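You operate a simulated robot arm through the tools that you are given. There is no shell and no other tool. Be economical: measure what you need, move in short steps, check, and stop when the job is done.

You run a simulated two-armed robot. Do the job below in one go: nothing can be reset, and whatever is moved stays where it is left.

TASK
Fetch the cream carton from the top of the wide white belt and set it on the cream pale board with two outlines. Take the blue carton on the top of the wide white belt and put it away on the top shelf of the sample rack. Put the small cream tub on the top of the long steel table by the wall away on the top of the small steel table. Take the cup marked reject and put it on the top shelf of the sample rack. Carry the blue crate with both arms and set it on the wide clear patch of the long bench. Shut the green bench drawer. Fetch the red test puck from the top of the small steel table and set it on top of the grey block. Take the small orange carton on the top of the rear belt and put it away on the top of the steel side table. Do these in any order. Set down upright: cream carton, blue carton, small orange carton.

Only the result counts: the job must be done as asked and must still hold three seconds after the hand-in. Knocking over, shifting, dropping, spilling or breaking anything else fails it.

THE ROBOT
Two 7-joint arms with fingered hands on one trunk, on a base that drives. Base frame: it is fixed to the floor where the robot stands at the start and does not move with it; the origin is under the middle of the robot, x ahead of it, y to its left, z up; the surface under the hand at the start is at about z = 0.8. Units: m, degrees, N and s.
The left shoulder is at the start at [0.07, 0.169, 1.193], the right one opposite. With the tool pointing down near the work surface each hand reaches from about 0.1 to 0.68 m from the robot's upright axis, wherever it stands, measured 20 degrees to its own side. Places, roughly: blue carton [2.25, 0.25, 0.75]; blue crate [3.5, 8, 0.25]; cream carton [0.5, 0, 0.75]; cup marked reject [3.5, 5.5, 0.75]; green bench drawer [0.1, 9.9, 0.7]; grey block (8x6x4 cm) [-2.2, 2.2, 0.8]; pale board with two outlines (22x23x2 cm) [0.6, 0.3, 0.8]; red test puck [-0.25, 5, 0.75]; small cream tub [3.25, 1.75, 0.75]; small orange carton [-4, 2.5, 0.75]; top of the small steel table [-0.1, 4.7, 0.7]; top of the steel side table [-4.2, 5.8, 0.7]; top shelf of the sample rack [3.6, 8.1, 1.2]; wide clear patch of the long bench [1.1, 10.2, 0.8]. Payload 3.4 kg a hand.
Tool frame (each hand has its own): the origin (TCP) lies between the finger pads and is the grasp point; the fingertips stand 0.023 m ahead of it; z points along the fingers, y is the line along which they close. The gripper opens to 0.116 m. The gripper's body begins 0.065 m behind the TCP. The gripper is a hand of 4 fingers: y runs from the thumb to the fingers, the wrist lies at [0, 0, -0.211] in the tool frame, and closing takes about 1.5 s.
Orientation is that of the tool frame in the base frame, as a unit quaternion [x, y, z, w]. With the fingers straight down and closing along the base's y, the tool's x points along the base's -x, its y along +y and its z along -z.

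THE INTERFACE
- The arms move only by the tool drive_tool. It takes "left_commands", "right_commands" or both (then of equal length, played together; a hand with none holds still); each is a list that holds one entry, the list of rows, each a list of 7 numbers: the shift along the base's x, y, z in m, then the turn, a rotation vector about the base's x, y, z in degrees, then the closure, from 0 (fully open) to 1 (shut). In form: [[[x, y, z, ax, ay, az, gripper], ...]]. A call has 1 to 20 rows; each row is the pose to reach, as a shift and turn from the pose commanded when the call began. Rows are played at 5 a second. More than 0.05 m and 8.6 degrees between two rows, or a gripper value outside its range, and nothing of the call is played. A pose out of reach is approached as far as the arm can. The call stops where the force on the tool passes 40 N (or 10 N more than at its start, if that is more) or the arm is blocked; 0.2 s more then pass. The fingers move at their own pace (about 0.153 m/s each) and stop on an object; they squeeze with about 22 N. The grip force told is the motor's: it shows also when the fingers shut on nothing. Time passes only in rows, and 0.2 s behind the last, so rows that repeat a pose let the fingers close. The reply holds the time, the measured pose of the TCP, the force on the tool along the base axes, the opening and the grip force, in the units named above and with some noise, with the torque about the TCP (base axes, N m) and any sound that the robot's microphone picked up, and new pictures: "views" is both (left out), scene, wrist or none (wrist: the cameras of the hands that moved).
- Cameras (640 x 400 px; columns grow to the right, rows downward): "scene" is now at [0.133, 0.0184, 1.4152]; the picture's right is [0.22, -0.98, 0.00], its down [-0.61, -0.14, -0.78] and it looks along [0.76, 0.17, -0.63] (base axes); focal length 279 px, centre (320, 200). "left" rides on the left gripper at [-0.069, 0.001, -0.09] in its tool frame; the picture's right is [-0.01, -1.00, 0.00], its down [0.79, -0.01, -0.61] and it looks along [0.61, -0.01, 0.79] (tool axes); focal length 251 px, centre (320, 200). "right" rides on the right gripper at [0.069, 0.001, -0.09] in its tool frame; the picture's right is [-0.01, 1.00, 0.00], its down [-0.80, -0.01, -0.61] and it looks along [-0.61, -0.01, 0.80] (tool axes); focal length 251 px, centre (320, 200).
- move_column(by): slides the trunk up (or, below 0, down) by that many m; the arms and the scene camera ride with it, the base frame stays. It gives what a move gives, with no picture.
- drive_base(legs): drives the robot by 1 to 6 legs, each [ahead, left, turn to the left] in m, m and degrees, along the robot's own axes; the way and the turn of a leg run together, so that a leg with both is an arc; at most 1.5 m and 180 degrees a leg. The arms and the cameras ride along, it lands a little off, and it stops where it bumps. It gives what a move gives, and a new picture of the scene camera.
- hand_shape(shape, hand): the hand has 4 fingers and takes this shape, open, in about a second: jaw (thumb against the fingers, like two jaws); tri (thumb and two fingers); tip (a fingertip pinch); poke (one finger out to press); point (the index stretched); flat (the hand flat); cup (the hand cupped); fist (a fist). The gripper value then closes the fingers along that shape, each until it touches; the sizes above hold for jaw. It gives what a move gives, with no picture.
- aim_head(pan, tilt): turns the head with the scene camera to pan (to the left, within 86 degrees either way) and tilt (down, from -29 to 69), counted from straight ahead of the robot. It gives what a move gives, and a new picture of the scene camera.
- measure_at(camera, pixels): for up to 12 pixels [column, row] of the newest picture of that camera ("zoom" is the newest enlarged one), the place [x, y, z] in the base frame of the surface seen there, good to about 0.003 m. It takes no simulated time.
- inspect(camera, box): a new picture of the part [left, top, right, bottom] of that camera's present view, enlarged. It takes no simulated time.
- close_job(): hands the job in; it is judged then, once.

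Go step by step. Measure first, check grasps and placings, and put right what went wrong. The budget is 138 turns and 260 pictures, counting those below and the enlarged ones. Unless the task says otherwise, let go and move clear before handing in, and close with one line.

The tools are called after ">>>" by a JSON object that holds its "fn" and its "kwargs". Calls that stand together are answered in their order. drive_tool: Moves the arms, as the interface text tells. Its arguments: {"type":"object","properties":{"left_commands":{"type":"array","items":{"type":"array","items":{"type":"array","items":{"type":"number"}}}},"right_commands":{"type":"array","items":{"type":"array","items":{"type":"array","items":{"type":"number"}}}},"views":{"type":"string","enum":["both","scene","wrist","none"]}},"required":[]} The other tools are called the same way: move_column (by) slides the trunk up or down; hand_shape (shape, hand) gives the hand a shape; drive_base (legs) drives the base; aim_head (pan, tilt) turns the head that bears the scene camera; measure_at (camera, pixels) gives the place of the surface under pixels of a picture; inspect (camera, box) takes an enlarged picture of a part of a camera's view; close_job () hands the job in.

At the start:

```text
t: 0.0
left_tcp_pos: [0.4142, 0.3459, 1.0948]
left_tcp_rot: [0.0, 1.0, 0.0, 0.0]
left_ft_force: [0.2, 0.1, -0.3]
left_torque: [0.0, -0.01, 0.0]
left_width: 0.1163
left_gripper_force: 0.0
left_shape: jaw
right_tcp_pos: [0.5634, -0.0713, 1.1443]
right_tcp_rot: [0.0, 1.0, 0.001, -0.001]
right_ft_force: [0.4, 0.4, 0.4]
right_torque: [-0.02, -0.01, 0.0]
right_width: 0.1157
right_gripper_force: 0.0
right_shape: jaw
trunk travel left (down, up): [-0.7, 0.24]
robot x, y, heading: [0.0007, 0.002, 0.2]
head pan, tilt: [12.7, 39.0]
```

scene: 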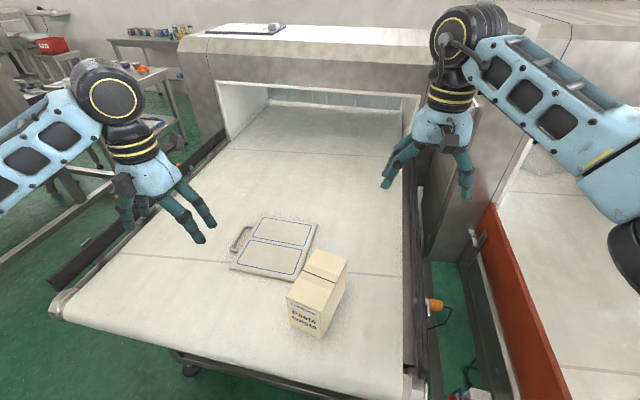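
right: 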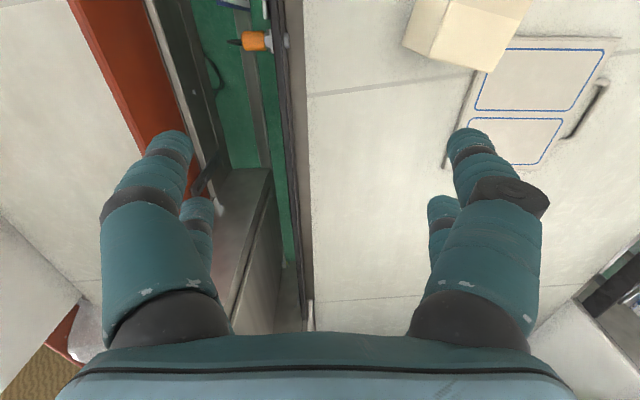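
left: 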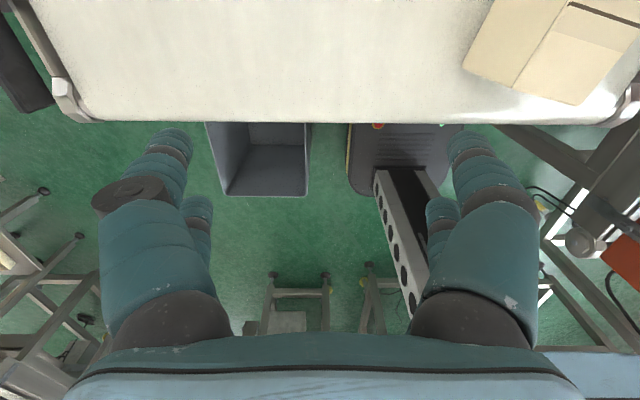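

The cream carton stands at about (318,290) and the board at about (275,247). I'll measure both, and look closer.

>>> {"fn": "inspect", "kwargs": {"camera": "scene", "box": [220, 200, 380, 350]}}

>>> {"fn": "measure_at", "kwargs": {"camera": "scene", "pixels": [[322, 252], [346, 259], [289, 296], [325, 307], [308, 275], [320, 335], [291, 322], [262, 219], [316, 224], [231, 267], [292, 278], [345, 310]]}}

```text
2.67 times, centred on (300, 275) of scene
```

zoom: 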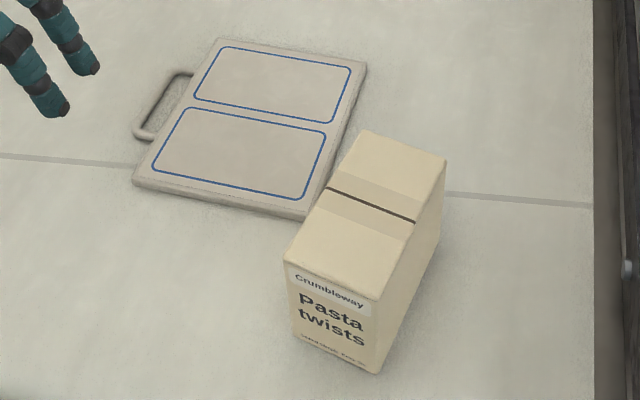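

```text
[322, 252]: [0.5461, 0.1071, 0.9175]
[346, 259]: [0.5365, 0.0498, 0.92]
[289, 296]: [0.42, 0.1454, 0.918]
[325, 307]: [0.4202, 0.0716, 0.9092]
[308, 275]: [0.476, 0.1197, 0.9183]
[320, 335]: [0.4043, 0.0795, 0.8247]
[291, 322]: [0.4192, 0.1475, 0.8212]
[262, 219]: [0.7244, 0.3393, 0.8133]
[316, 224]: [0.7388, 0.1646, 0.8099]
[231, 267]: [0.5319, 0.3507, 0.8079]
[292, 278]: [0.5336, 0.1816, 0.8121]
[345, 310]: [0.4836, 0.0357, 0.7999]
```

The carton is about 6.5 x 13 cm and 12 cm tall, turned roughly -15°; I'll measure its top corners in the zoom for an exact grasp.

>>> {"fn": "measure_at", "kwargs": {"camera": "zoom", "pixels": [[365, 134], [442, 160], [373, 295], [288, 261], [330, 187], [413, 221], [365, 205], [143, 180], [220, 44], [362, 66], [298, 210], [250, 125]]}}

>>> {"fn": "drive_base", "kwargs": {"legs": [[0.0, 0.1, 0]]}}

```text
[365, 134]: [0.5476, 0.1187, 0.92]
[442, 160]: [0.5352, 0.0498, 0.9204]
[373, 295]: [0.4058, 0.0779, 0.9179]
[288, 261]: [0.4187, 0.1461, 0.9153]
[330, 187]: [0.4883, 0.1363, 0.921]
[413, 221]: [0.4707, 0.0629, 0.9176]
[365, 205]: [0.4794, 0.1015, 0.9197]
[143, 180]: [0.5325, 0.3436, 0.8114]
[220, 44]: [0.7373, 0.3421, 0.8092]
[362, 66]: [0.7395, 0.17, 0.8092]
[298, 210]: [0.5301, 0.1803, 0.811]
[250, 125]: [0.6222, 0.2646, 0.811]
```

```text
t: 1.1
left_tcp_pos: [0.4142, 0.4463, 1.0952]
left_tcp_rot: [0.0, 1.0, 0.001, 0.0]
left_ft_force: [0.1, -0.5, 0.2]
left_torque: [-0.02, -0.02, 0.01]
left_width: 0.1158
left_gripper_force: 0.0
left_shape: jaw
right_tcp_pos: [0.5628, 0.0285, 1.1449]
right_tcp_rot: [0.0, 1.0, 0.001, 0.001]
right_ft_force: [0.3, 0.4, 0.9]
right_torque: [-0.03, 0.04, 0.02]
right_width: 0.1157
right_gripper_force: 0.1
right_shape: jaw
trunk travel left (down, up): [-0.7, 0.24]
robot x, y, heading: [-0.0008, 0.1016, 0.1]
head pan, tilt: [12.7, 39.0]
```

scene: 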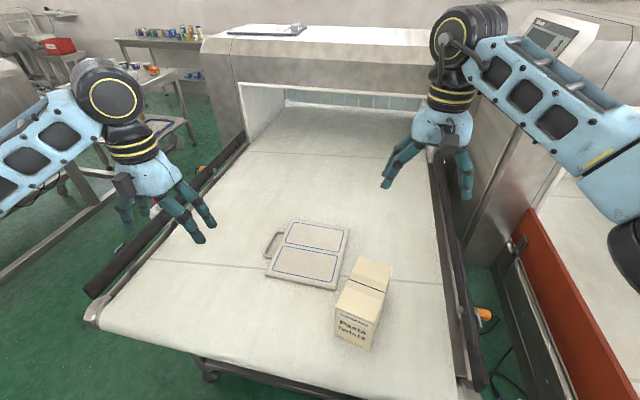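

Carton centre is (0.477, 0.098), turned -12°, top z 0.919. I'll move the right hand aside and bring the left hand above the carton.

>>> {"fn": "drive_tool", "kwargs": {"left_commands": [[[0, 0, 0, 0, 0, 0, 0], [0, 0, 0, 0, 0, 0, 0], [0.01, -0.04, 0, 0, 0, -4, 0], [0.02, -0.085, 0, 0, 0, -8, 0], [0.03, -0.13, 0, 0, 0, -12, 0], [0.04, -0.175, 0, 0, 0, -12, 0], [0.05, -0.22, 0, 0, 0, -12, 0], [0.06, -0.265, 0, 0, 0, -12, 0], [0.063, -0.31, -0.01, 0, 0, -12, 0], [0.063, -0.348, -0.025, 0, 0, -12, 0], [0.063, -0.348, -0.045, 0, 0, -12, 0]]], "right_commands": [[[-0.02, -0.04, 0, 0, 0, 0, 0], [-0.04, -0.08, 0, 0, 0, 0, 0], [-0.06, -0.12, 0, 0, 0, 0, 0], [-0.08, -0.16, 0, 0, 0, 0, 0], [-0.1, -0.2, 0, 0, 0, 0, 0], [-0.1, -0.24, 0, 0, 0, 0, 0], [-0.1, -0.26, 0, 0, 0, 0, 0], [-0.1, -0.26, 0, 0, 0, 0, 0], [-0.1, -0.26, 0, 0, 0, 0, 0], [-0.1, -0.26, 0, 0, 0, 0, 0], [-0.1, -0.26, 0, 0, 0, 0, 0]]], "views": "both"}}

```text
t: 3.5
left_tcp_pos: [0.4769, 0.1019, 1.0519]
left_tcp_rot: [0.103, 0.995, -0.001, 0.001]
left_ft_force: [0.3, -0.4, 0.1]
left_torque: [-0.06, -0.02, -0.04]
left_width: 0.1159
left_gripper_force: 0.1
left_shape: jaw
right_tcp_pos: [0.4639, -0.2294, 1.1429]
right_tcp_rot: [0.0, 1.0, 0.0, -0.001]
right_ft_force: [0.2, 0.4, -0.5]
right_torque: [0.01, -0.01, 0.03]
right_width: 0.1158
right_gripper_force: 0.0
right_shape: jaw
trunk travel left (down, up): [-0.7, 0.24]
robot x, y, heading: [0.0013, 0.1031, 0.2]
head pan, tilt: [12.7, 39.0]
```

scene: 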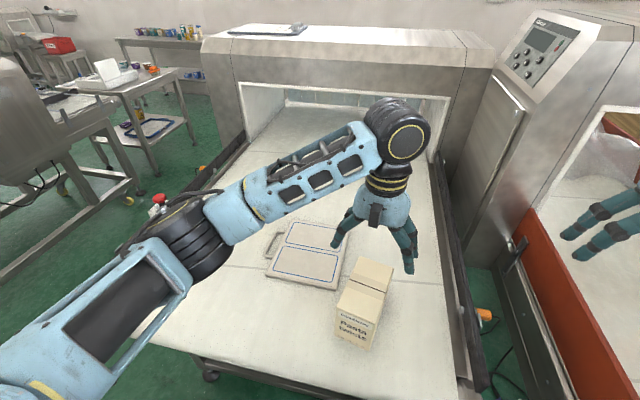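
right: 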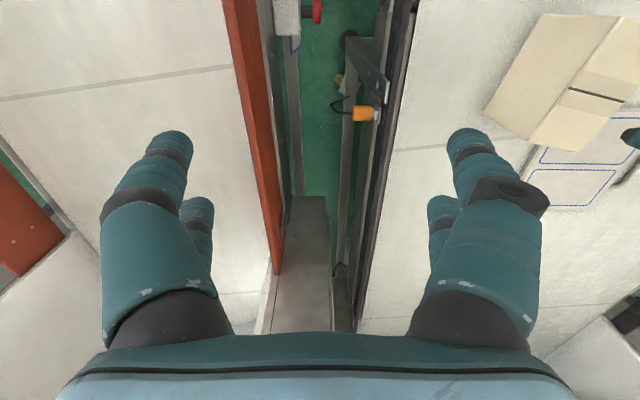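
left: 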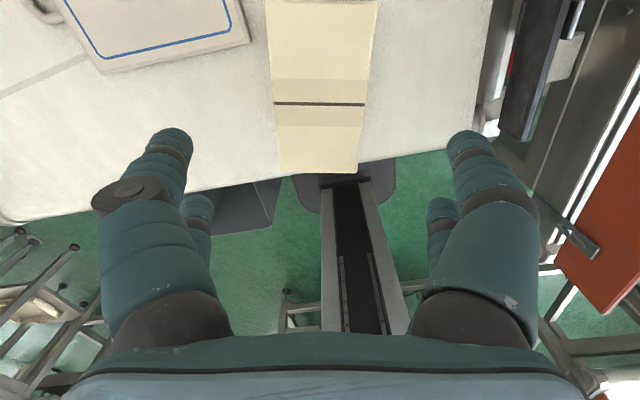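

The left hand is aligned over the carton. Lowering to z 0.88 and gripping.

>>> {"fn": "drive_tool", "kwargs": {"left_commands": [[[0, -0.003, -0.045, 0, 0, 0, 0], [0, -0.003, -0.09, 0, 0, 0, 0], [0, -0.003, -0.135, 0, 0, 0, 0], [0, -0.003, -0.172, 0, 0, 0, 0], [0, -0.003, -0.172, 0, 0, 0, 0], [0, -0.003, -0.172, 0, 0, 0, 1], [0, -0.003, -0.172, 0, 0, 0, 1], [0, -0.003, -0.172, 0, 0, 0, 1], [0, -0.003, -0.172, 0, 0, 0, 1], [0, -0.003, -0.172, 0, 0, 0, 1], [0, -0.003, -0.172, 0, 0, 0, 1], [0, -0.003, -0.172, 0, 0, 0, 1], [0, -0.003, -0.152, 0, 0, 0, 1], [0, -0.003, -0.112, 0, 0, 0, 1], [0, -0.003, -0.092, 0, 0, 0, 1]]], "views": "scene"}}

```text
t: 5.0
left_tcp_pos: [0.473, 0.0973, 0.8832]
left_tcp_rot: [0.102, 0.995, 0.0, 0.005]
left_ft_force: [2.8, 8.1, 25.7]
left_torque: [0.13, 0.22, -0.24]
left_width: 0.0736
left_gripper_force: 18.7
left_shape: jaw
right_tcp_pos: [0.4603, -0.2271, 1.1457]
right_tcp_rot: [-0.001, 1.0, -0.001, 0.001]
right_ft_force: [-0.6, -0.1, 0.7]
right_torque: [-0.02, -0.02, -0.03]
right_width: 0.1159
right_gripper_force: 0.1
right_shape: jaw
trunk travel left (down, up): [-0.7, 0.24]
robot x, y, heading: [0.0027, 0.0997, 0.4]
head pan, tilt: [12.7, 39.0]
stopped in row 7 (left hand): the force on the tool passed its limit at 42 N (the readings are from after the stop); the commanded pose is now the measured one
```

scene: 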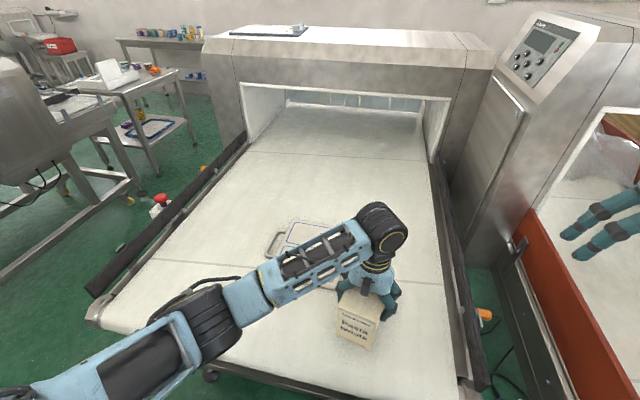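

Gripped (width 0.074), with some upward force on the tool from the closing; I'll let it settle, then lift a bit.

>>> {"fn": "drive_tool", "kwargs": {"left_commands": [[[0, 0, 0.004, 0, 0, 0, 1], [0, 0, 0.008, 0, 0, 0, 1], [0, 0, 0.012, 0, 0, 0, 1], [0, 0, 0.03, 0, 0, 0, 1], [0, 0, 0.06, 0, 0, 0, 1], [0, 0, 0.08, 0, 0, 0, 1]]], "views": "both"}}

```text
t: 6.4
left_tcp_pos: [0.474, 0.0975, 0.9598]
left_tcp_rot: [0.103, 0.995, 0.0, 0.001]
left_ft_force: [0.0, 0.6, -4.9]
left_torque: [0.03, 0.01, 0.0]
left_width: 0.0741
left_gripper_force: 21.9
left_shape: jaw
right_tcp_pos: [0.464, -0.2295, 1.1431]
right_tcp_rot: [-0.001, 1.0, 0.0, 0.0]
right_ft_force: [-0.7, -0.2, -0.6]
right_torque: [-0.03, 0.02, -0.01]
right_width: 0.1157
right_gripper_force: 0.0
right_shape: jaw
trunk travel left (down, up): [-0.7, 0.24]
robot x, y, heading: [-0.0003, 0.1015, -0.0]
head pan, tilt: [12.7, 39.0]
```

scene: 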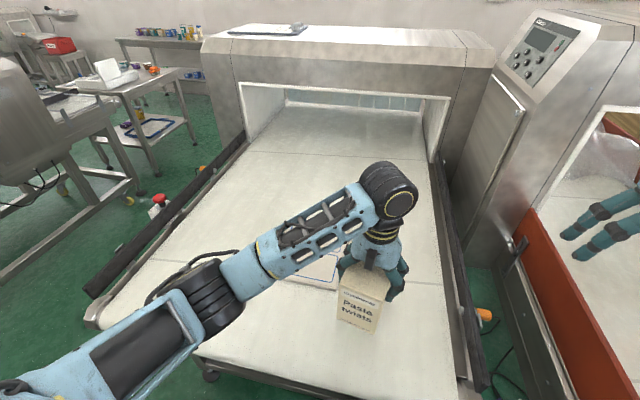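
left: 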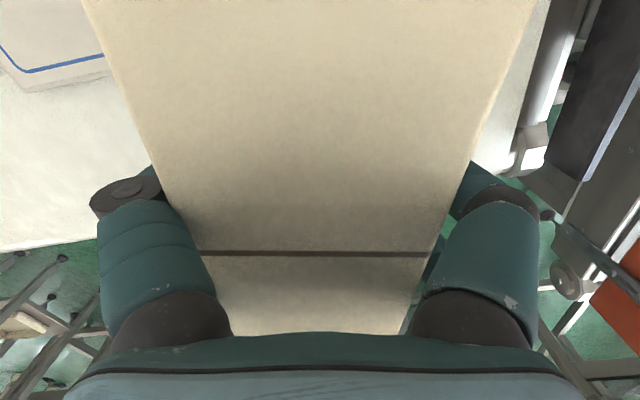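

Lifted cleanly, about 0.5 kg. Carry to above board centre (0.63, 0.26) with the yaw straightened, then lower to 0.896.

>>> {"fn": "drive_tool", "kwargs": {"left_commands": [[[0.02, 0.02, 0, 0, 0, 2, 1], [0.045, 0.045, 0, 0, 0, 5, 1], [0.075, 0.075, 0, 0, 0, 9, 1], [0.105, 0.105, 0, 0, 0, 12, 1], [0.135, 0.135, 0, 0, 0, 12, 1], [0.155, 0.161, 0, 0, 0, 12, 1], [0.155, 0.161, 0, 0, 0, 12, 1], [0.155, 0.161, -0.02, 0, 0, 12, 1], [0.155, 0.161, -0.04, 0, 0, 12, 1], [0.155, 0.161, -0.055, 0, 0, 12, 1]]], "views": "both"}}

```text
t: 8.6
left_tcp_pos: [0.6308, 0.2579, 0.9042]
left_tcp_rot: [-0.001, 1.0, 0.001, 0.002]
left_ft_force: [0.3, 0.1, -5.5]
left_torque: [-0.02, 0.04, -0.02]
left_width: 0.0741
left_gripper_force: 22.1
left_shape: jaw
right_tcp_pos: [0.4643, -0.229, 1.1434]
right_tcp_rot: [-0.001, 1.0, 0.0, -0.001]
right_ft_force: [0.4, 0.1, 0.1]
right_torque: [-0.01, -0.01, -0.03]
right_width: 0.1164
right_gripper_force: 0.2
right_shape: jaw
trunk travel left (down, up): [-0.7, 0.24]
robot x, y, heading: [0.0017, 0.1041, -0.1]
head pan, tilt: [12.7, 39.0]
```

scene: 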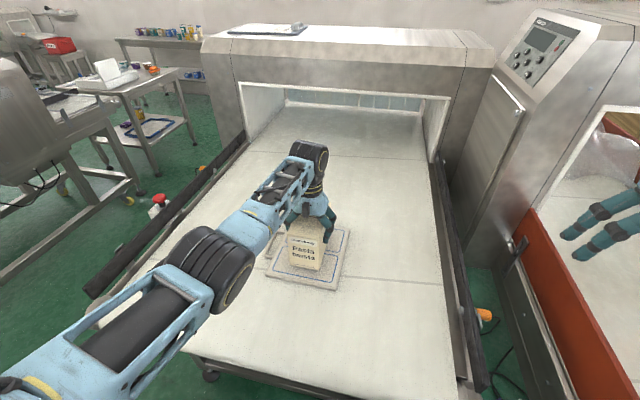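
left: 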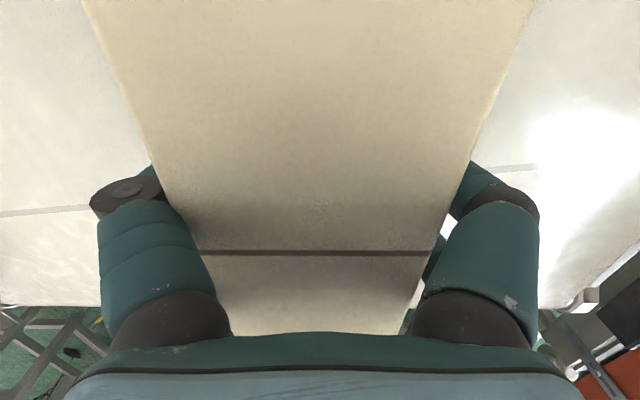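

Above the board, about 1 cm to go. I'll lower, release and raise the hand.

>>> {"fn": "drive_tool", "kwargs": {"left_commands": [[[0, 0, -0.004, 0, 0, 0, 1], [0, 0, -0.008, 0, 0, 0, 1], [0, 0, -0.0095, 0, 0, 0, 1], [0, 0, -0.0095, 0, 0, 0, 0.5], [0, 0, -0.0095, 0, 0, 0, 0], [0, 0, -0.0095, 0, 0, 0, 0], [0, 0, -0.0095, 0, 0, 0, 0], [0, 0, -0.0095, 0, 0, 0, 0], [0, 0, -0.0095, 0, 0, 0, 0], [0, 0, 0.03, 0, 0, 0, 0], [0, 0, 0.08, 0, 0, 0, 0], [0, 0, 0.13, 0, 0, 0, 0], [0, 0, 0.18, 0, 0, 0, 0], [-0.05, 0.02, 0.2, 0, 0, 0, 0], [-0.1, 0.04, 0.2, 0, 0, 0, 0], [-0.15, 0.06, 0.2, 0, 0, 0, 0], [-0.2, 0.08, 0.2, 0, 0, 0, 0], [-0.22, 0.09, 0.2, 0, 0, 0, 0]]], "views": "scene"}}

```text
refused: row 14 steps farther than a row can; nothing moved
```

>>> {"fn": "drive_tool", "kwargs": {"left_commands": [[[0, 0, -0.004, 0, 0, 0, 1], [0, 0, -0.008, 0, 0, 0, 1], [0, 0, -0.0095, 0, 0, 0, 1], [0, 0, -0.0095, 0, 0, 0, 0.5], [0, 0, -0.0095, 0, 0, 0, 0], [0, 0, -0.0095, 0, 0, 0, 0], [0, 0, -0.0095, 0, 0, 0, 0], [0, 0, -0.0095, 0, 0, 0, 0], [0, 0, -0.0095, 0, 0, 0, 0], [0, 0, 0.03, 0, 0, 0, 0], [0, 0, 0.075, 0, 0, 0, 0], [0, 0, 0.12, 0, 0, 0, 0], [0, 0, 0.165, 0, 0, 0, 0], [-0.035, 0.02, 0.19, 0, 0, 0, 0], [-0.075, 0.04, 0.2, 0, 0, 0, 0], [-0.115, 0.06, 0.2, 0, 0, 0, 0], [-0.155, 0.08, 0.2, 0, 0, 0, 0], [-0.2, 0.09, 0.2, 0, 0, 0, 0]]], "views": "scene"}}

```text
t: 12.4
left_tcp_pos: [0.6292, 0.2546, 1.066]
left_tcp_rot: [-0.001, 1.0, 0.0, 0.001]
left_ft_force: [-0.5, 0.9, -0.4]
left_torque: [0.04, 0.04, 0.0]
left_width: 0.1157
left_gripper_force: 0.0
left_shape: jaw
left hand out of reach, approached as far as the arm can: row 14, 15, 16, 17, 18
right_tcp_pos: [0.4635, -0.2305, 1.1436]
right_tcp_rot: [-0.001, 1.0, 0.0, 0.0]
right_ft_force: [0.0, -0.7, 1.0]
right_torque: [-0.02, 0.01, 0.0]
right_width: 0.116
right_gripper_force: 0.1
right_shape: jaw
trunk travel left (down, up): [-0.7, 0.24]
robot x, y, heading: [0.0004, 0.1033, 0.1]
head pan, tilt: [12.7, 39.0]
```

scene: 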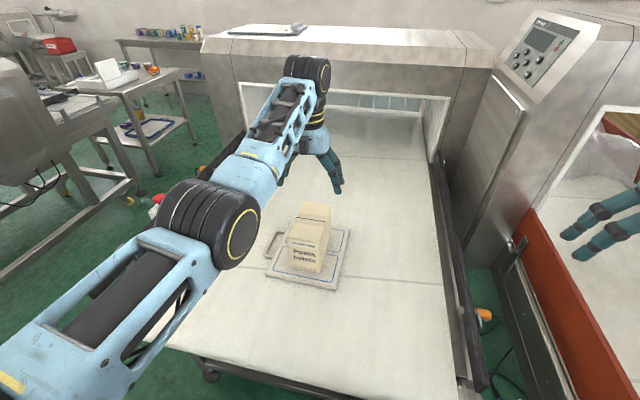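

The carton stands on the board, upright. Now I'll tuck both hands closer to the body for driving.

>>> {"fn": "drive_tool", "kwargs": {"left_commands": [[[-0.04, 0.02, 0, 0, 0, 0, 0], [-0.08, 0.04, 0, 0, 0, 0, 0], [-0.12, 0.06, 0, 0, 0, 0, 0], [-0.16, 0.08, 0, 0, 0, 0, 0], [-0.2, 0.1, 0.01, 0, 0, 0, 0], [-0.24, 0.1, 0.02, 0, 0, 0, 0], [-0.28, 0.09, 0.03, 0, 0, 0, 0], [-0.31, 0.08, 0.03, 0, 0, 0, 0]]], "right_commands": [[[-0.03, 0.01, 0, 0, 0, 0, 0], [-0.06, 0.02, 0, 0, 0, 0, 0], [-0.09, 0.03, 0, 0, 0, 0, 0], [-0.12, 0.04, 0, 0, 0, 0, 0], [-0.14, 0.05, 0, 0, 0, 0, 0], [-0.14, 0.06, 0, 0, 0, 0, 0], [-0.14, 0.07, 0, 0, 0, 0, 0], [-0.14, 0.07, 0, 0, 0, 0, 0]]], "views": "none"}}

>>> {"fn": "aim_head", "kwargs": {"pan": 60, "tilt": 25}}

>>> {"fn": "aim_head", "kwargs": {"pan": 0, "tilt": 15}}

```text
t: 14.2
left_tcp_pos: [0.6293, 0.2544, 1.067]
left_tcp_rot: [-0.001, 1.0, -0.001, 0.002]
left_ft_force: [0.2, -0.5, 0.4]
left_torque: [0.02, 0.0, -0.04]
left_width: 0.1158
left_gripper_force: 0.1
left_shape: jaw
left hand out of reach, approached as far as the arm can: row 1, 2, 3, 4, 5, 6, 7, 8
right_tcp_pos: [0.3236, -0.1587, 1.1441]
right_tcp_rot: [0.0, 1.0, -0.001, 0.0]
right_ft_force: [0.8, 0.5, 0.9]
right_torque: [0.0, 0.01, 0.0]
right_width: 0.1157
right_gripper_force: 0.1
right_shape: jaw
trunk travel left (down, up): [-0.7, 0.24]
robot x, y, heading: [0.001, 0.0977, -0.1]
head pan, tilt: [12.7, 39.0]
```

```text
t: 15.3
left_tcp_pos: [0.6288, 0.2555, 1.0676]
left_tcp_rot: [-0.001, 1.0, 0.0, 0.001]
left_ft_force: [-1.1, 0.0, 0.4]
left_torque: [0.01, -0.01, 0.02]
left_width: 0.1158
left_gripper_force: 0.1
left_shape: jaw
right_tcp_pos: [0.3241, -0.1583, 1.1438]
right_tcp_rot: [-0.001, 1.0, 0.0, 0.0]
right_ft_force: [-0.9, -0.5, -0.1]
right_torque: [-0.01, 0.03, 0.04]
right_width: 0.1157
right_gripper_force: 0.1
right_shape: jaw
trunk travel left (down, up): [-0.7, 0.24]
robot x, y, heading: [0.0012, 0.1021, 0.0]
head pan, tilt: [60.0, 25.0]
```

scene: 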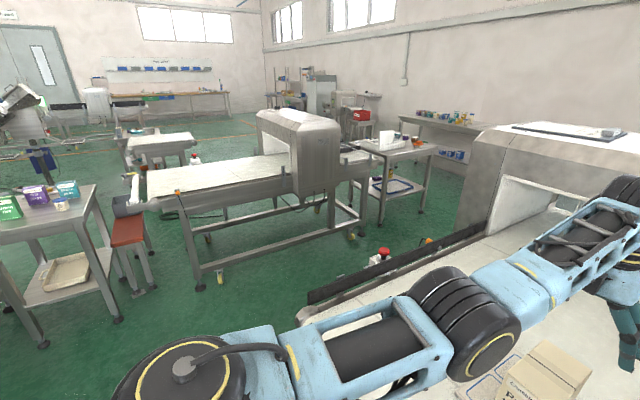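

```text
t: 16.6
left_tcp_pos: [0.6292, 0.2552, 1.067]
left_tcp_rot: [-0.001, 1.0, 0.0, 0.002]
left_ft_force: [0.3, 1.1, 0.0]
left_torque: [0.01, 0.0, 0.02]
left_width: 0.1161
left_gripper_force: 0.1
left_shape: jaw
right_tcp_pos: [0.3239, -0.1588, 1.1446]
right_tcp_rot: [-0.001, 1.0, 0.0, 0.0]
right_ft_force: [0.0, 0.1, 0.1]
right_torque: [-0.01, -0.01, -0.02]
right_width: 0.1158
right_gripper_force: 0.1
right_shape: jaw
trunk travel left (down, up): [-0.7, 0.24]
robot x, y, heading: [-0.002, 0.1001, 0.1]
head pan, tilt: [0.0, 15.0]
```

scene: 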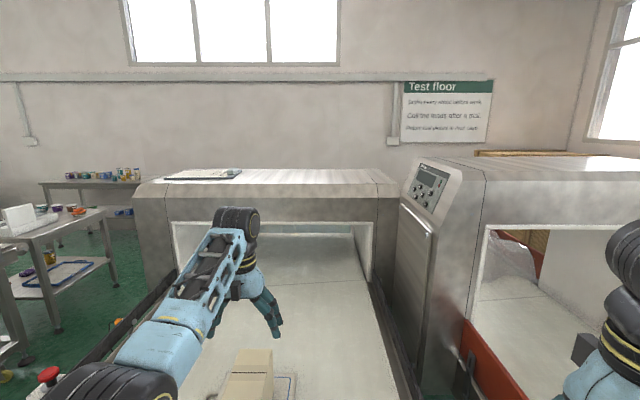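

The left hand reports out of reach and hasn't moved; I'll go lower and straight back in small steps.

>>> {"fn": "drive_tool", "kwargs": {"left_commands": [[[0, 0, -0.015, 0, 0, 0, 0], [0, 0, -0.03, 0, 0, 0, 0], [-0.02, 0, -0.03, 0, 0, 0, 0], [-0.04, 0, -0.03, 0, 0, 0, 0], [-0.07, 0.0, -0.03, 0, 0, 0, 0], [-0.1, 0.0, -0.03, 0, 0, 0, 0]]], "views": "none"}}

```text
t: 18.0
left_tcp_pos: [0.5362, 0.2516, 1.0344]
left_tcp_rot: [-0.001, 1.0, 0.0, 0.003]
left_ft_force: [-0.9, -0.7, 0.7]
left_torque: [0.0, -0.03, -0.03]
left_width: 0.1162
left_gripper_force: 0.1
left_shape: jaw
left hand out of reach, approached as far as the arm can: row 3
right_tcp_pos: [0.3223, -0.1584, 1.1446]
right_tcp_rot: [0.0, 1.0, 0.001, 0.0]
right_ft_force: [0.5, 0.1, -0.2]
right_torque: [-0.02, -0.01, 0.03]
right_width: 0.1162
right_gripper_force: 0.0
right_shape: jaw
trunk travel left (down, up): [-0.7, 0.24]
robot x, y, heading: [-0.0039, 0.1002, -0.4]
head pan, tilt: [0.0, 15.0]
```

It moves again. Continue tucking.

>>> {"fn": "drive_tool", "kwargs": {"left_commands": [[[-0.04, 0.02, 0, 0, 0, 0, 0], [-0.08, 0.04, 0.01, 0, 0, 0, 0], [-0.12, 0.06, 0.03, 0, 0, 0, 0], [-0.15, 0.08, 0.05, 0, 0, 0, 0], [-0.18, 0.1, 0.07, 0, 0, 0, 0], [-0.21, 0.11, 0.09, 0, 0, 0, 0], [-0.21, 0.11, 0.11, 0, 0, 0, 0]]], "views": "none"}}

>>> {"fn": "aim_head", "kwargs": {"pan": 80, "tilt": 20}}

>>> {"fn": "aim_head", "kwargs": {"pan": 35, "tilt": 25}}

```text
t: 19.6
left_tcp_pos: [0.3269, 0.3616, 1.1439]
left_tcp_rot: [-0.001, 1.0, 0.001, 0.002]
left_ft_force: [1.2, -0.2, -0.9]
left_torque: [-0.04, 0.0, -0.02]
left_width: 0.1159
left_gripper_force: 0.0
left_shape: jaw
right_tcp_pos: [0.3236, -0.1592, 1.143]
right_tcp_rot: [0.0, 1.0, 0.0, 0.0]
right_ft_force: [-0.6, 0.0, 0.4]
right_torque: [0.05, 0.03, -0.04]
right_width: 0.1159
right_gripper_force: 0.0
right_shape: jaw
trunk travel left (down, up): [-0.7, 0.24]
robot x, y, heading: [0.0002, 0.101, -0.0]
head pan, tilt: [0.0, 15.0]
```

```text
t: 21.2
left_tcp_pos: [0.3269, 0.3616, 1.143]
left_tcp_rot: [-0.001, 1.0, -0.001, 0.001]
left_ft_force: [0.5, 0.9, 0.0]
left_torque: [-0.01, -0.03, 0.0]
left_width: 0.1161
left_gripper_force: 0.2
left_shape: jaw
right_tcp_pos: [0.324, -0.1586, 1.1434]
right_tcp_rot: [0.0, 1.0, 0.0, 0.0]
right_ft_force: [-0.4, -0.4, 0.2]
right_torque: [-0.02, -0.03, 0.01]
right_width: 0.1163
right_gripper_force: 0.0
right_shape: jaw
trunk travel left (down, up): [-0.7, 0.24]
robot x, y, heading: [0.0006, 0.1024, 0.1]
head pan, tilt: [80.0, 20.0]
```

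scene: 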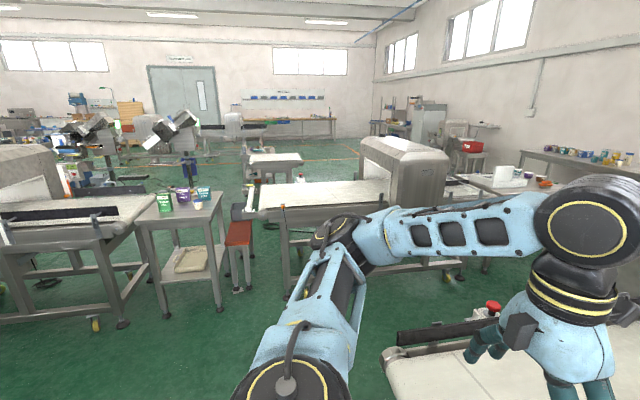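

```text
t: 22.3
left_tcp_pos: [0.3266, 0.3618, 1.1425]
left_tcp_rot: [-0.001, 1.0, 0.0, 0.002]
left_ft_force: [0.7, 0.2, 0.1]
left_torque: [-0.02, 0.01, 0.0]
left_width: 0.1164
left_gripper_force: 0.1
left_shape: jaw
right_tcp_pos: [0.3236, -0.1591, 1.1435]
right_tcp_rot: [-0.001, 1.0, 0.0, 0.0]
right_ft_force: [0.3, 0.2, -0.4]
right_torque: [0.01, -0.01, 0.04]
right_width: 0.1159
right_gripper_force: 0.0
right_shape: jaw
trunk travel left (down, up): [-0.7, 0.24]
robot x, y, heading: [0.0004, 0.1019, 0.3]
head pan, tilt: [35.0, 25.0]
```

scene: 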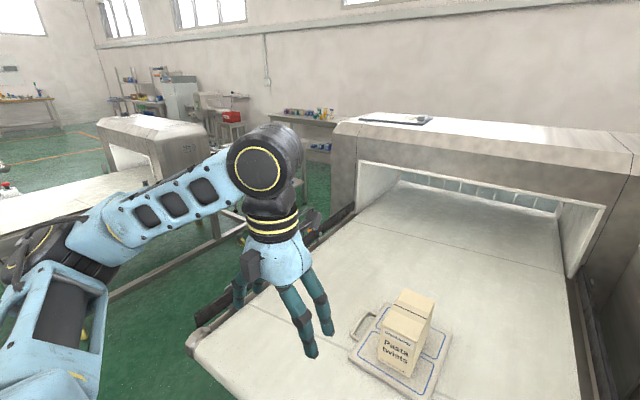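

The aisle runs left of the belt between it and the second conveyor. I'll look left again and measure its bounds.

>>> {"fn": "aim_head", "kwargs": {"pan": 62, "tilt": 28}}

>>> {"fn": "measure_at", "kwargs": {"camera": "scene", "pixels": [[320, 110], [160, 205], [340, 350], [560, 225], [420, 135], [100, 240], [360, 235], [440, 170], [375, 75], [200, 260]]}}

```text
t: 23.2
left_tcp_pos: [0.327, 0.3613, 1.1437]
left_tcp_rot: [-0.001, 1.0, 0.001, 0.001]
left_ft_force: [0.1, -1.4, -0.6]
left_torque: [0.06, 0.01, 0.0]
left_width: 0.1161
left_gripper_force: 0.0
left_shape: jaw
right_tcp_pos: [0.3242, -0.1589, 1.1433]
right_tcp_rot: [-0.002, 1.0, 0.0, 0.0]
right_ft_force: [0.8, 0.1, 0.1]
right_torque: [-0.01, 0.01, 0.03]
right_width: 0.1159
right_gripper_force: 0.0
right_shape: jaw
trunk travel left (down, up): [-0.7, 0.24]
robot x, y, heading: [-0.0012, 0.1008, 0.0]
head pan, tilt: [62.0, 28.0]
```

scene: 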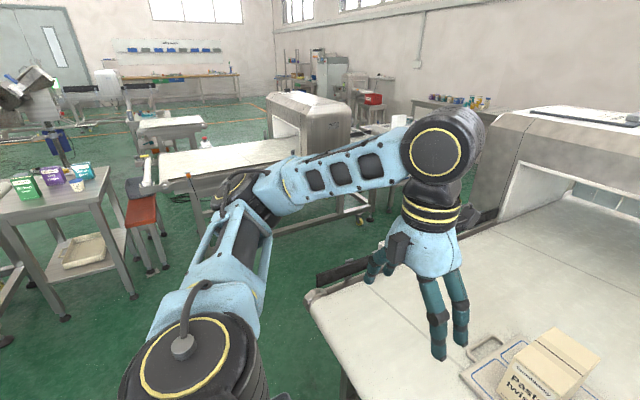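

```text
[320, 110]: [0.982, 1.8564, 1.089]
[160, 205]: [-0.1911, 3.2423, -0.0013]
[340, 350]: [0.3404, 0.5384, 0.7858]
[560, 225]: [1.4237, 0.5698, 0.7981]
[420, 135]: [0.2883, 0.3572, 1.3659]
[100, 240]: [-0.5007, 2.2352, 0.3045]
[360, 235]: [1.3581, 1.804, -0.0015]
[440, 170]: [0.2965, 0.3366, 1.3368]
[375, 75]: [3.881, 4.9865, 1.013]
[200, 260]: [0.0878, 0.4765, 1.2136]
```

Aisle between y≈0.7 and 1.8 is free. I'll back off, sidestep to y≈1.2, then go forward.

>>> {"fn": "drive_base", "kwargs": {"legs": [[-0.15, 0, 0], [0, 1.12, 0], [0.9, 0, 0]]}}

>>> {"fn": "aim_head", "kwargs": {"pan": 0, "tilt": 25}}

```text
t: 25.5
left_tcp_pos: [0.1609, 0.4133, 1.1413]
left_tcp_rot: [-0.012, 1.0, -0.001, 0.001]
left_ft_force: [0.6, 0.9, 0.2]
left_torque: [-0.01, 0.04, -0.01]
left_width: 0.1161
left_gripper_force: 0.1
left_shape: jaw
right_tcp_pos: [0.1697, -0.1058, 1.1429]
right_tcp_rot: [-0.012, 1.0, 0.0, -0.003]
right_ft_force: [0.6, 1.3, 0.0]
right_torque: [0.0, 0.05, -0.01]
right_width: 0.1157
right_gripper_force: 0.1
right_shape: jaw
trunk travel left (down, up): [-0.7, 0.24]
robot x, y, heading: [-0.159, 0.143, 1.6]
head pan, tilt: [62.0, 28.0]
stopped in leg 2: the robot was blocked; the commanded pose is now the measured one
```

scene: 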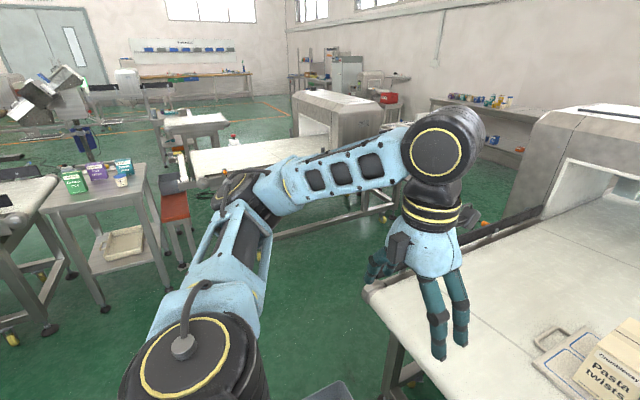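

```text
t: 26.9
left_tcp_pos: [0.1562, 0.4126, 1.1417]
left_tcp_rot: [-0.013, 1.0, 0.0, 0.002]
left_ft_force: [-0.2, -0.2, -0.4]
left_torque: [0.01, -0.02, 0.0]
left_width: 0.1159
left_gripper_force: 0.1
left_shape: jaw
right_tcp_pos: [0.1653, -0.107, 1.1434]
right_tcp_rot: [-0.012, 1.0, 0.0, 0.0]
right_ft_force: [0.3, 0.0, 0.0]
right_torque: [-0.01, -0.01, 0.01]
right_width: 0.1161
right_gripper_force: 0.0
right_shape: jaw
trunk travel left (down, up): [-0.7, 0.24]
robot x, y, heading: [-0.1656, 0.146, 1.4]
head pan, tilt: [0.0, 25.0]
```

scene: 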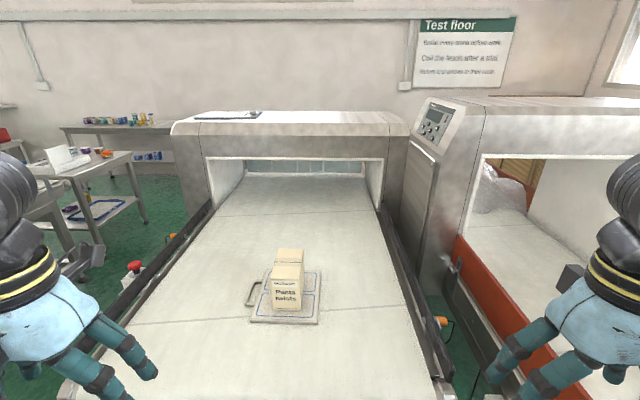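

Blocked after 4 cm; something low on my left (a grey bin edge at (335,390)). Looking down left.

>>> {"fn": "aim_head", "kwargs": {"pan": 70, "tilt": 65}}

>>> {"fn": "aim_head", "kwargs": {"pan": 35, "tilt": 65}}

```text
t: 28.3
left_tcp_pos: [0.156, 0.4121, 1.1429]
left_tcp_rot: [-0.013, 1.0, 0.001, 0.002]
left_ft_force: [0.1, 0.5, -0.3]
left_torque: [-0.02, 0.02, 0.0]
left_width: 0.1161
left_gripper_force: 0.1
left_shape: jaw
right_tcp_pos: [0.1663, -0.1079, 1.1431]
right_tcp_rot: [-0.012, 1.0, 0.0, 0.0]
right_ft_force: [0.0, -0.5, 0.3]
right_torque: [-0.03, -0.02, 0.01]
right_width: 0.1161
right_gripper_force: 0.0
right_shape: jaw
trunk travel left (down, up): [-0.7, 0.24]
robot x, y, heading: [-0.1635, 0.1431, 1.6]
head pan, tilt: [70.0, 65.0]
```

scene: 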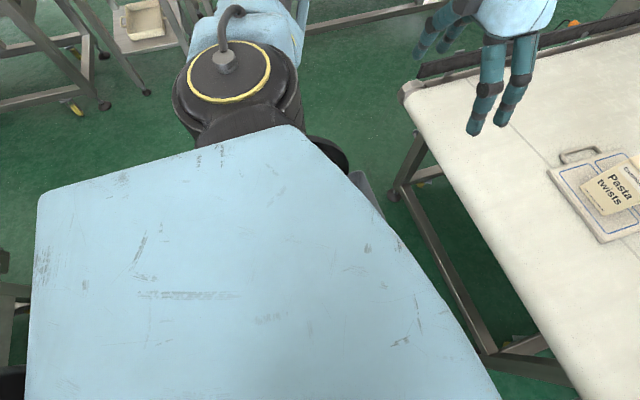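

```text
t: 29.3
left_tcp_pos: [0.1574, 0.4131, 1.1423]
left_tcp_rot: [-0.013, 1.0, 0.0, 0.001]
left_ft_force: [-0.1, 0.0, 0.6]
left_torque: [0.01, 0.01, 0.01]
left_width: 0.1159
left_gripper_force: 0.1
left_shape: jaw
right_tcp_pos: [0.1664, -0.108, 1.1437]
right_tcp_rot: [-0.012, 1.0, 0.0, -0.001]
right_ft_force: [0.0, 0.0, 0.8]
right_torque: [-0.01, 0.03, 0.01]
right_width: 0.1158
right_gripper_force: 0.0
right_shape: jaw
trunk travel left (down, up): [-0.7, 0.24]
robot x, y, heading: [-0.1637, 0.1425, 1.8]
head pan, tilt: [35.0, 65.0]
```

scene: 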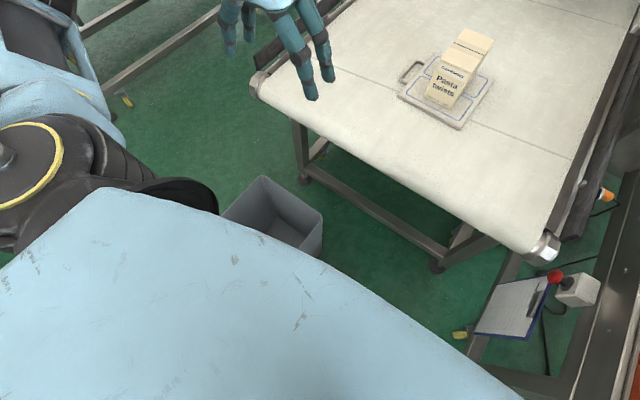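

A grey bin stands on the floor front-left. I'll measure it to check whether it moved and how to clear it.

>>> {"fn": "measure_at", "kwargs": {"camera": "scene", "pixels": [[263, 178], [322, 214], [316, 250], [224, 215], [275, 245], [300, 215], [260, 215], [240, 260], [280, 300], [180, 195]]}}

>>> {"fn": "inspect", "kwargs": {"camera": "scene", "box": [200, 160, 360, 260]}}

```text
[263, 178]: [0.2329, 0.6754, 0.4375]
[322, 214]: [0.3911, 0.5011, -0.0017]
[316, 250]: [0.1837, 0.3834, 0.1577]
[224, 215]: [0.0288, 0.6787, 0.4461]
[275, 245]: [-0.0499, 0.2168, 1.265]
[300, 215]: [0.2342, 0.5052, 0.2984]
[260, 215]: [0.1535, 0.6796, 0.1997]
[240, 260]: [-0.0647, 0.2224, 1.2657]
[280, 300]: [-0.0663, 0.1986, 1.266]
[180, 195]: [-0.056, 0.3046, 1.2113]
```

```text
4.00 times, centred on (280, 210) of scene
```

zoom: 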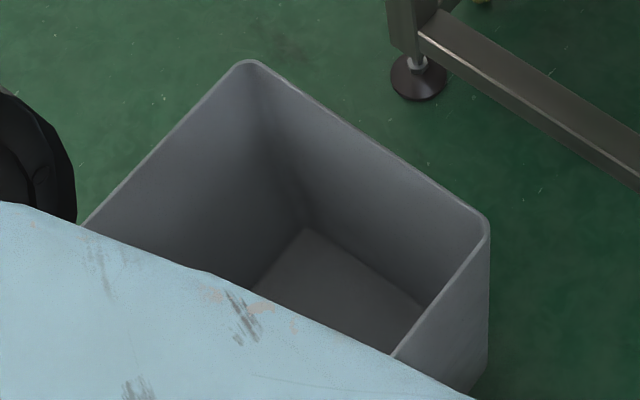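

The bin (x −0.07..0.23, y 0.38..0.68) seems where it was at the start. I'll step right, back off, and turn left to see behind.

>>> {"fn": "measure_at", "kwargs": {"camera": "zoom", "pixels": [[486, 225], [250, 62], [90, 222], [398, 352]]}}

>>> {"fn": "drive_base", "kwargs": {"legs": [[0, -0.06, 0], [-0.22, 0, 0]]}}

>>> {"fn": "aim_head", "kwargs": {"pan": 86, "tilt": 30}}

>>> {"fn": "aim_head", "kwargs": {"pan": -86, "tilt": 30}}

```text
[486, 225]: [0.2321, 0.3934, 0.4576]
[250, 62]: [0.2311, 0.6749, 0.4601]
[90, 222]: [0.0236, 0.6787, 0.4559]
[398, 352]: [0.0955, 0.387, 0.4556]
```

```text
t: 31.5
left_tcp_pos: [-0.0563, 0.3485, 1.1428]
left_tcp_rot: [-0.012, 1.0, 0.001, 0.002]
left_ft_force: [0.2, -1.0, 0.5]
left_torque: [-0.01, 0.0, 0.03]
left_width: 0.1159
left_gripper_force: 0.0
left_shape: jaw
right_tcp_pos: [-0.0476, -0.1726, 1.1437]
right_tcp_rot: [-0.011, 1.0, 0.001, -0.001]
right_ft_force: [-0.9, 0.2, 0.5]
right_torque: [0.04, 0.0, -0.01]
right_width: 0.116
right_gripper_force: 0.1
right_shape: jaw
trunk travel left (down, up): [-0.7, 0.24]
robot x, y, heading: [-0.376, 0.0817, 1.1]
head pan, tilt: [35.0, 65.0]
```

scene: 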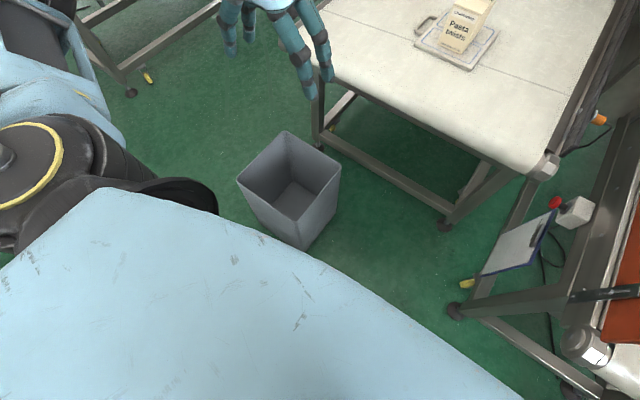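

```text
t: 32.7
left_tcp_pos: [-0.059, 0.3483, 1.143]
left_tcp_rot: [-0.012, 1.0, 0.0, 0.002]
left_ft_force: [-0.6, -0.9, -0.1]
left_torque: [0.01, -0.01, 0.0]
left_width: 0.1159
left_gripper_force: 0.0
left_shape: jaw
right_tcp_pos: [-0.0494, -0.1722, 1.1437]
right_tcp_rot: [-0.011, 1.0, 0.0, -0.001]
right_ft_force: [-0.8, -0.3, 1.0]
right_torque: [-0.01, 0.02, 0.0]
right_width: 0.1161
right_gripper_force: 0.1
right_shape: jaw
trunk travel left (down, up): [-0.7, 0.24]
robot x, y, heading: [-0.3752, 0.0794, 1.5]
head pan, tilt: [85.9, 30.0]
```

scene: 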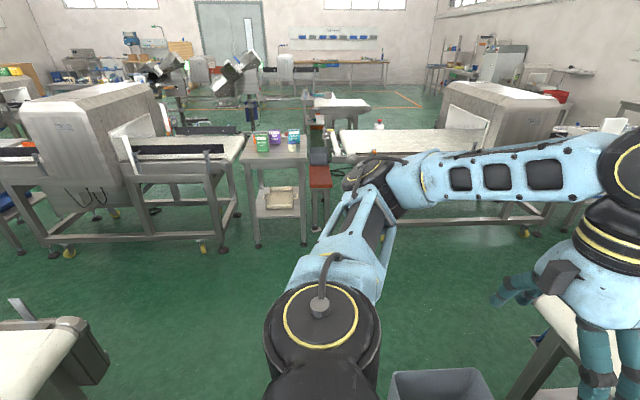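

```text
t: 35.3
left_tcp_pos: [-0.0571, 0.3481, 1.143]
left_tcp_rot: [-0.012, 1.0, 0.0, 0.001]
left_ft_force: [0.2, -0.2, 0.1]
left_torque: [-0.02, -0.01, -0.01]
left_width: 0.1156
left_gripper_force: 0.0
left_shape: jaw
right_tcp_pos: [-0.049, -0.1724, 1.1431]
right_tcp_rot: [-0.011, 1.0, 0.0, 0.0]
right_ft_force: [0.2, -0.5, 0.5]
right_torque: [0.02, 0.03, 0.0]
right_width: 0.116
right_gripper_force: 0.0
right_shape: jaw
trunk travel left (down, up): [-0.7, 0.24]
robot x, y, heading: [-0.382, 0.0822, 1.3]
head pan, tilt: [-85.9, 30.0]
```

scene: 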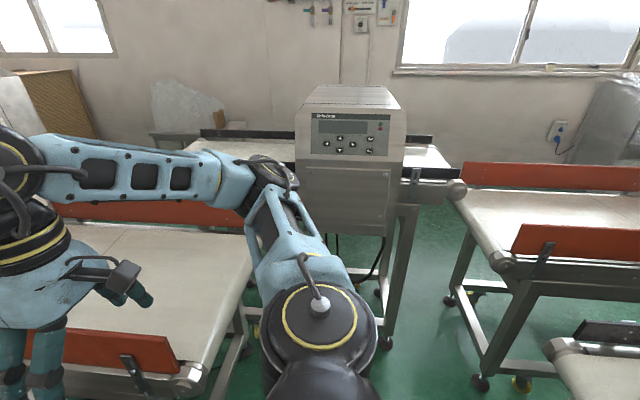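

The floor on my left is open. Back 6 cm more, sidestep left to y≈1.2, then forward along the aisle.

>>> {"fn": "drive_base", "kwargs": {"legs": [[-0.06, 0, -1.3], [0, 1.14, 0], [1.4, 0, 0]]}}

>>> {"fn": "aim_head", "kwargs": {"pan": -5, "tilt": 30}}

```text
t: 48.2
left_tcp_pos: [1.2801, 1.4948, 1.1433]
left_tcp_rot: [-0.011, 1.0, 0.0, 0.002]
left_ft_force: [0.2, 0.8, 0.4]
left_torque: [0.0, 0.01, 0.02]
left_width: 0.116
left_gripper_force: 0.1
left_shape: jaw
right_tcp_pos: [1.2872, 0.9735, 1.1428]
right_tcp_rot: [-0.01, 1.0, 0.001, 0.0]
right_ft_force: [0.5, -0.3, -0.9]
right_torque: [-0.01, -0.01, 0.02]
right_width: 0.1158
right_gripper_force: 0.0
right_shape: jaw
trunk travel left (down, up): [-0.7, 0.24]
robot x, y, heading: [0.9573, 1.2324, 1.3]
head pan, tilt: [-85.9, 30.0]
```

scene: 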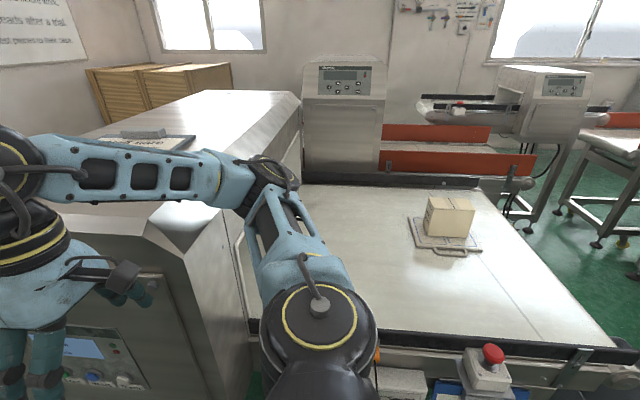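

```text
t: 49.7
left_tcp_pos: [1.2796, 1.4945, 1.1433]
left_tcp_rot: [-0.011, 1.0, 0.0, 0.002]
left_ft_force: [0.4, 0.2, 0.0]
left_torque: [0.01, -0.01, -0.01]
left_width: 0.116
left_gripper_force: 0.0
left_shape: jaw
right_tcp_pos: [1.2875, 0.9746, 1.1445]
right_tcp_rot: [-0.01, 1.0, 0.0, 0.0]
right_ft_force: [0.9, 0.4, 0.6]
right_torque: [-0.01, -0.04, 0.01]
right_width: 0.1159
right_gripper_force: 0.0
right_shape: jaw
trunk travel left (down, up): [-0.7, 0.24]
robot x, y, heading: [0.9608, 1.2265, 1.3]
head pan, tilt: [-5.0, 30.0]
```

scene: 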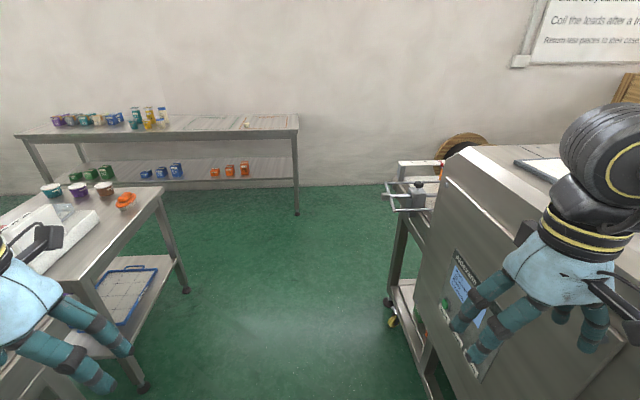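

The aisle ahead is clear; the long wall table with tubs is ahead. I'll measure the gap limits.

>>> {"fn": "measure_at", "kwargs": {"camera": "scene", "pixels": [[186, 290], [388, 305], [384, 185], [404, 205], [440, 395], [160, 190], [247, 124], [296, 125], [297, 213], [145, 388], [450, 180], [420, 185]]}}

>>> {"fn": "drive_base", "kwargs": {"legs": [[0.9, 0, -1.3]]}}

>>> {"fn": "aim_head", "kwargs": {"pan": -70, "tilt": 35}}

>>> {"fn": "aim_head", "kwargs": {"pan": -30, "tilt": 35}}

```text
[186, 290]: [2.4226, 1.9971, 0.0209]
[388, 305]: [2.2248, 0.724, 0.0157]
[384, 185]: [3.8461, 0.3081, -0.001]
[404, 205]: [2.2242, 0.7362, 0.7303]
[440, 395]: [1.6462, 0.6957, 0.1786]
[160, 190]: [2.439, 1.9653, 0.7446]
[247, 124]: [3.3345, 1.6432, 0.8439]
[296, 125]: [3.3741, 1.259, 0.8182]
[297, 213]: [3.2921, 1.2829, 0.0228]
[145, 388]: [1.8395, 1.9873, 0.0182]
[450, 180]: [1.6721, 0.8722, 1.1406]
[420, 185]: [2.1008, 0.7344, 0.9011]
```

```text
t: 51.1
left_tcp_pos: [1.3271, 1.4935, 1.1481]
left_tcp_rot: [0.004, 1.0, -0.002, 0.011]
left_ft_force: [0.2, -0.3, 0.4]
left_torque: [0.03, 0.0, 0.0]
left_width: 0.1161
left_gripper_force: 0.1
left_shape: jaw
right_tcp_pos: [1.3196, 0.9684, 1.1506]
right_tcp_rot: [0.008, 1.0, -0.003, 0.008]
right_ft_force: [-0.7, -0.3, 0.6]
right_torque: [0.04, 0.02, 0.01]
right_width: 0.1161
right_gripper_force: 0.2
right_shape: jaw
trunk travel left (down, up): [-0.7, 0.24]
robot x, y, heading: [1.0158, 1.227, -0.3]
head pan, tilt: [-5.0, 30.0]
stopped in leg 1: the robot was blocked; the commanded pose is now the measured one
```

scene: 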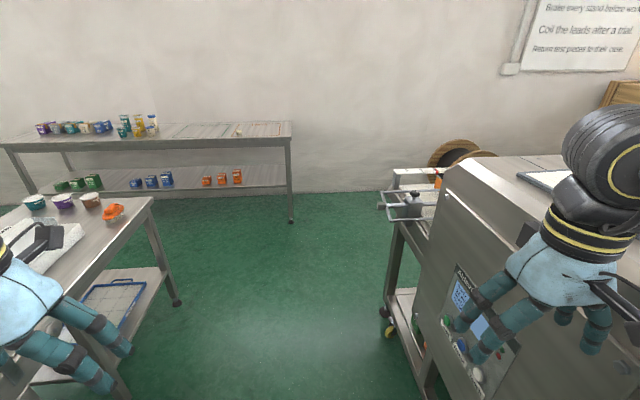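

```text
t: 52.5
left_tcp_pos: [1.3242, 1.4924, 1.1475]
left_tcp_rot: [0.001, 1.0, -0.003, 0.014]
left_ft_force: [0.6, 0.9, -0.1]
left_torque: [-0.05, -0.04, 0.04]
left_width: 0.1163
left_gripper_force: 0.1
left_shape: jaw
right_tcp_pos: [1.3183, 0.9709, 1.1507]
right_tcp_rot: [0.005, 1.0, -0.003, 0.009]
right_ft_force: [-0.1, -0.1, 0.3]
right_torque: [0.01, 0.0, 0.01]
right_width: 0.1154
right_gripper_force: 0.0
right_shape: jaw
trunk travel left (down, up): [-0.7, 0.24]
robot x, y, heading: [1.0174, 1.2271, -0.0]
head pan, tilt: [-70.0, 35.0]
```

scene: 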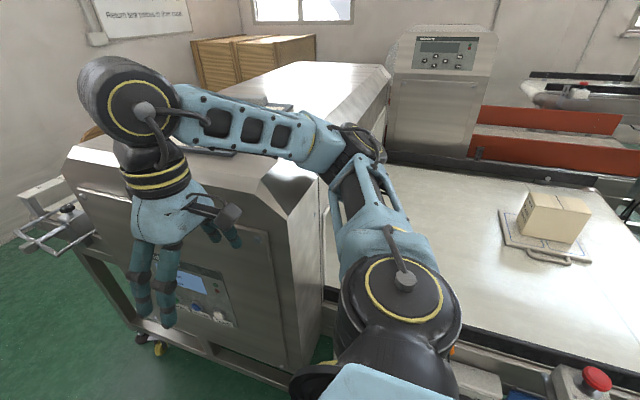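

```text
t: 53.5
left_tcp_pos: [1.3249, 1.4923, 1.1494]
left_tcp_rot: [0.003, 1.0, -0.002, 0.012]
left_ft_force: [-0.4, 0.6, 0.3]
left_torque: [-0.01, 0.05, -0.01]
left_width: 0.116
left_gripper_force: 0.1
left_shape: jaw
right_tcp_pos: [1.3176, 0.9699, 1.1506]
right_tcp_rot: [0.005, 1.0, -0.002, 0.009]
right_ft_force: [0.3, -0.3, 0.6]
right_torque: [0.01, 0.06, 0.0]
right_width: 0.1158
right_gripper_force: 0.1
right_shape: jaw
trunk travel left (down, up): [-0.7, 0.24]
robot x, y, heading: [1.0201, 1.2278, -0.2]
head pan, tilt: [-30.0, 35.0]
```

scene: 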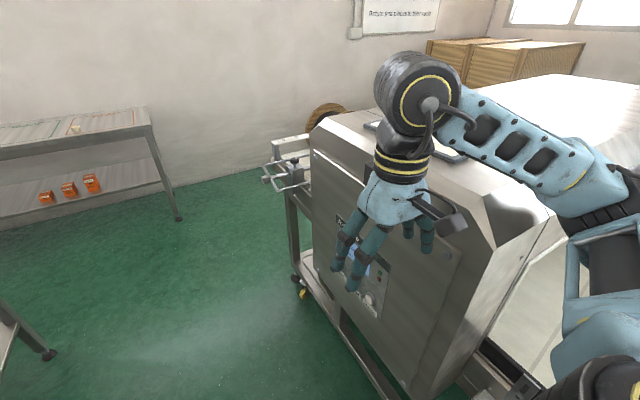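

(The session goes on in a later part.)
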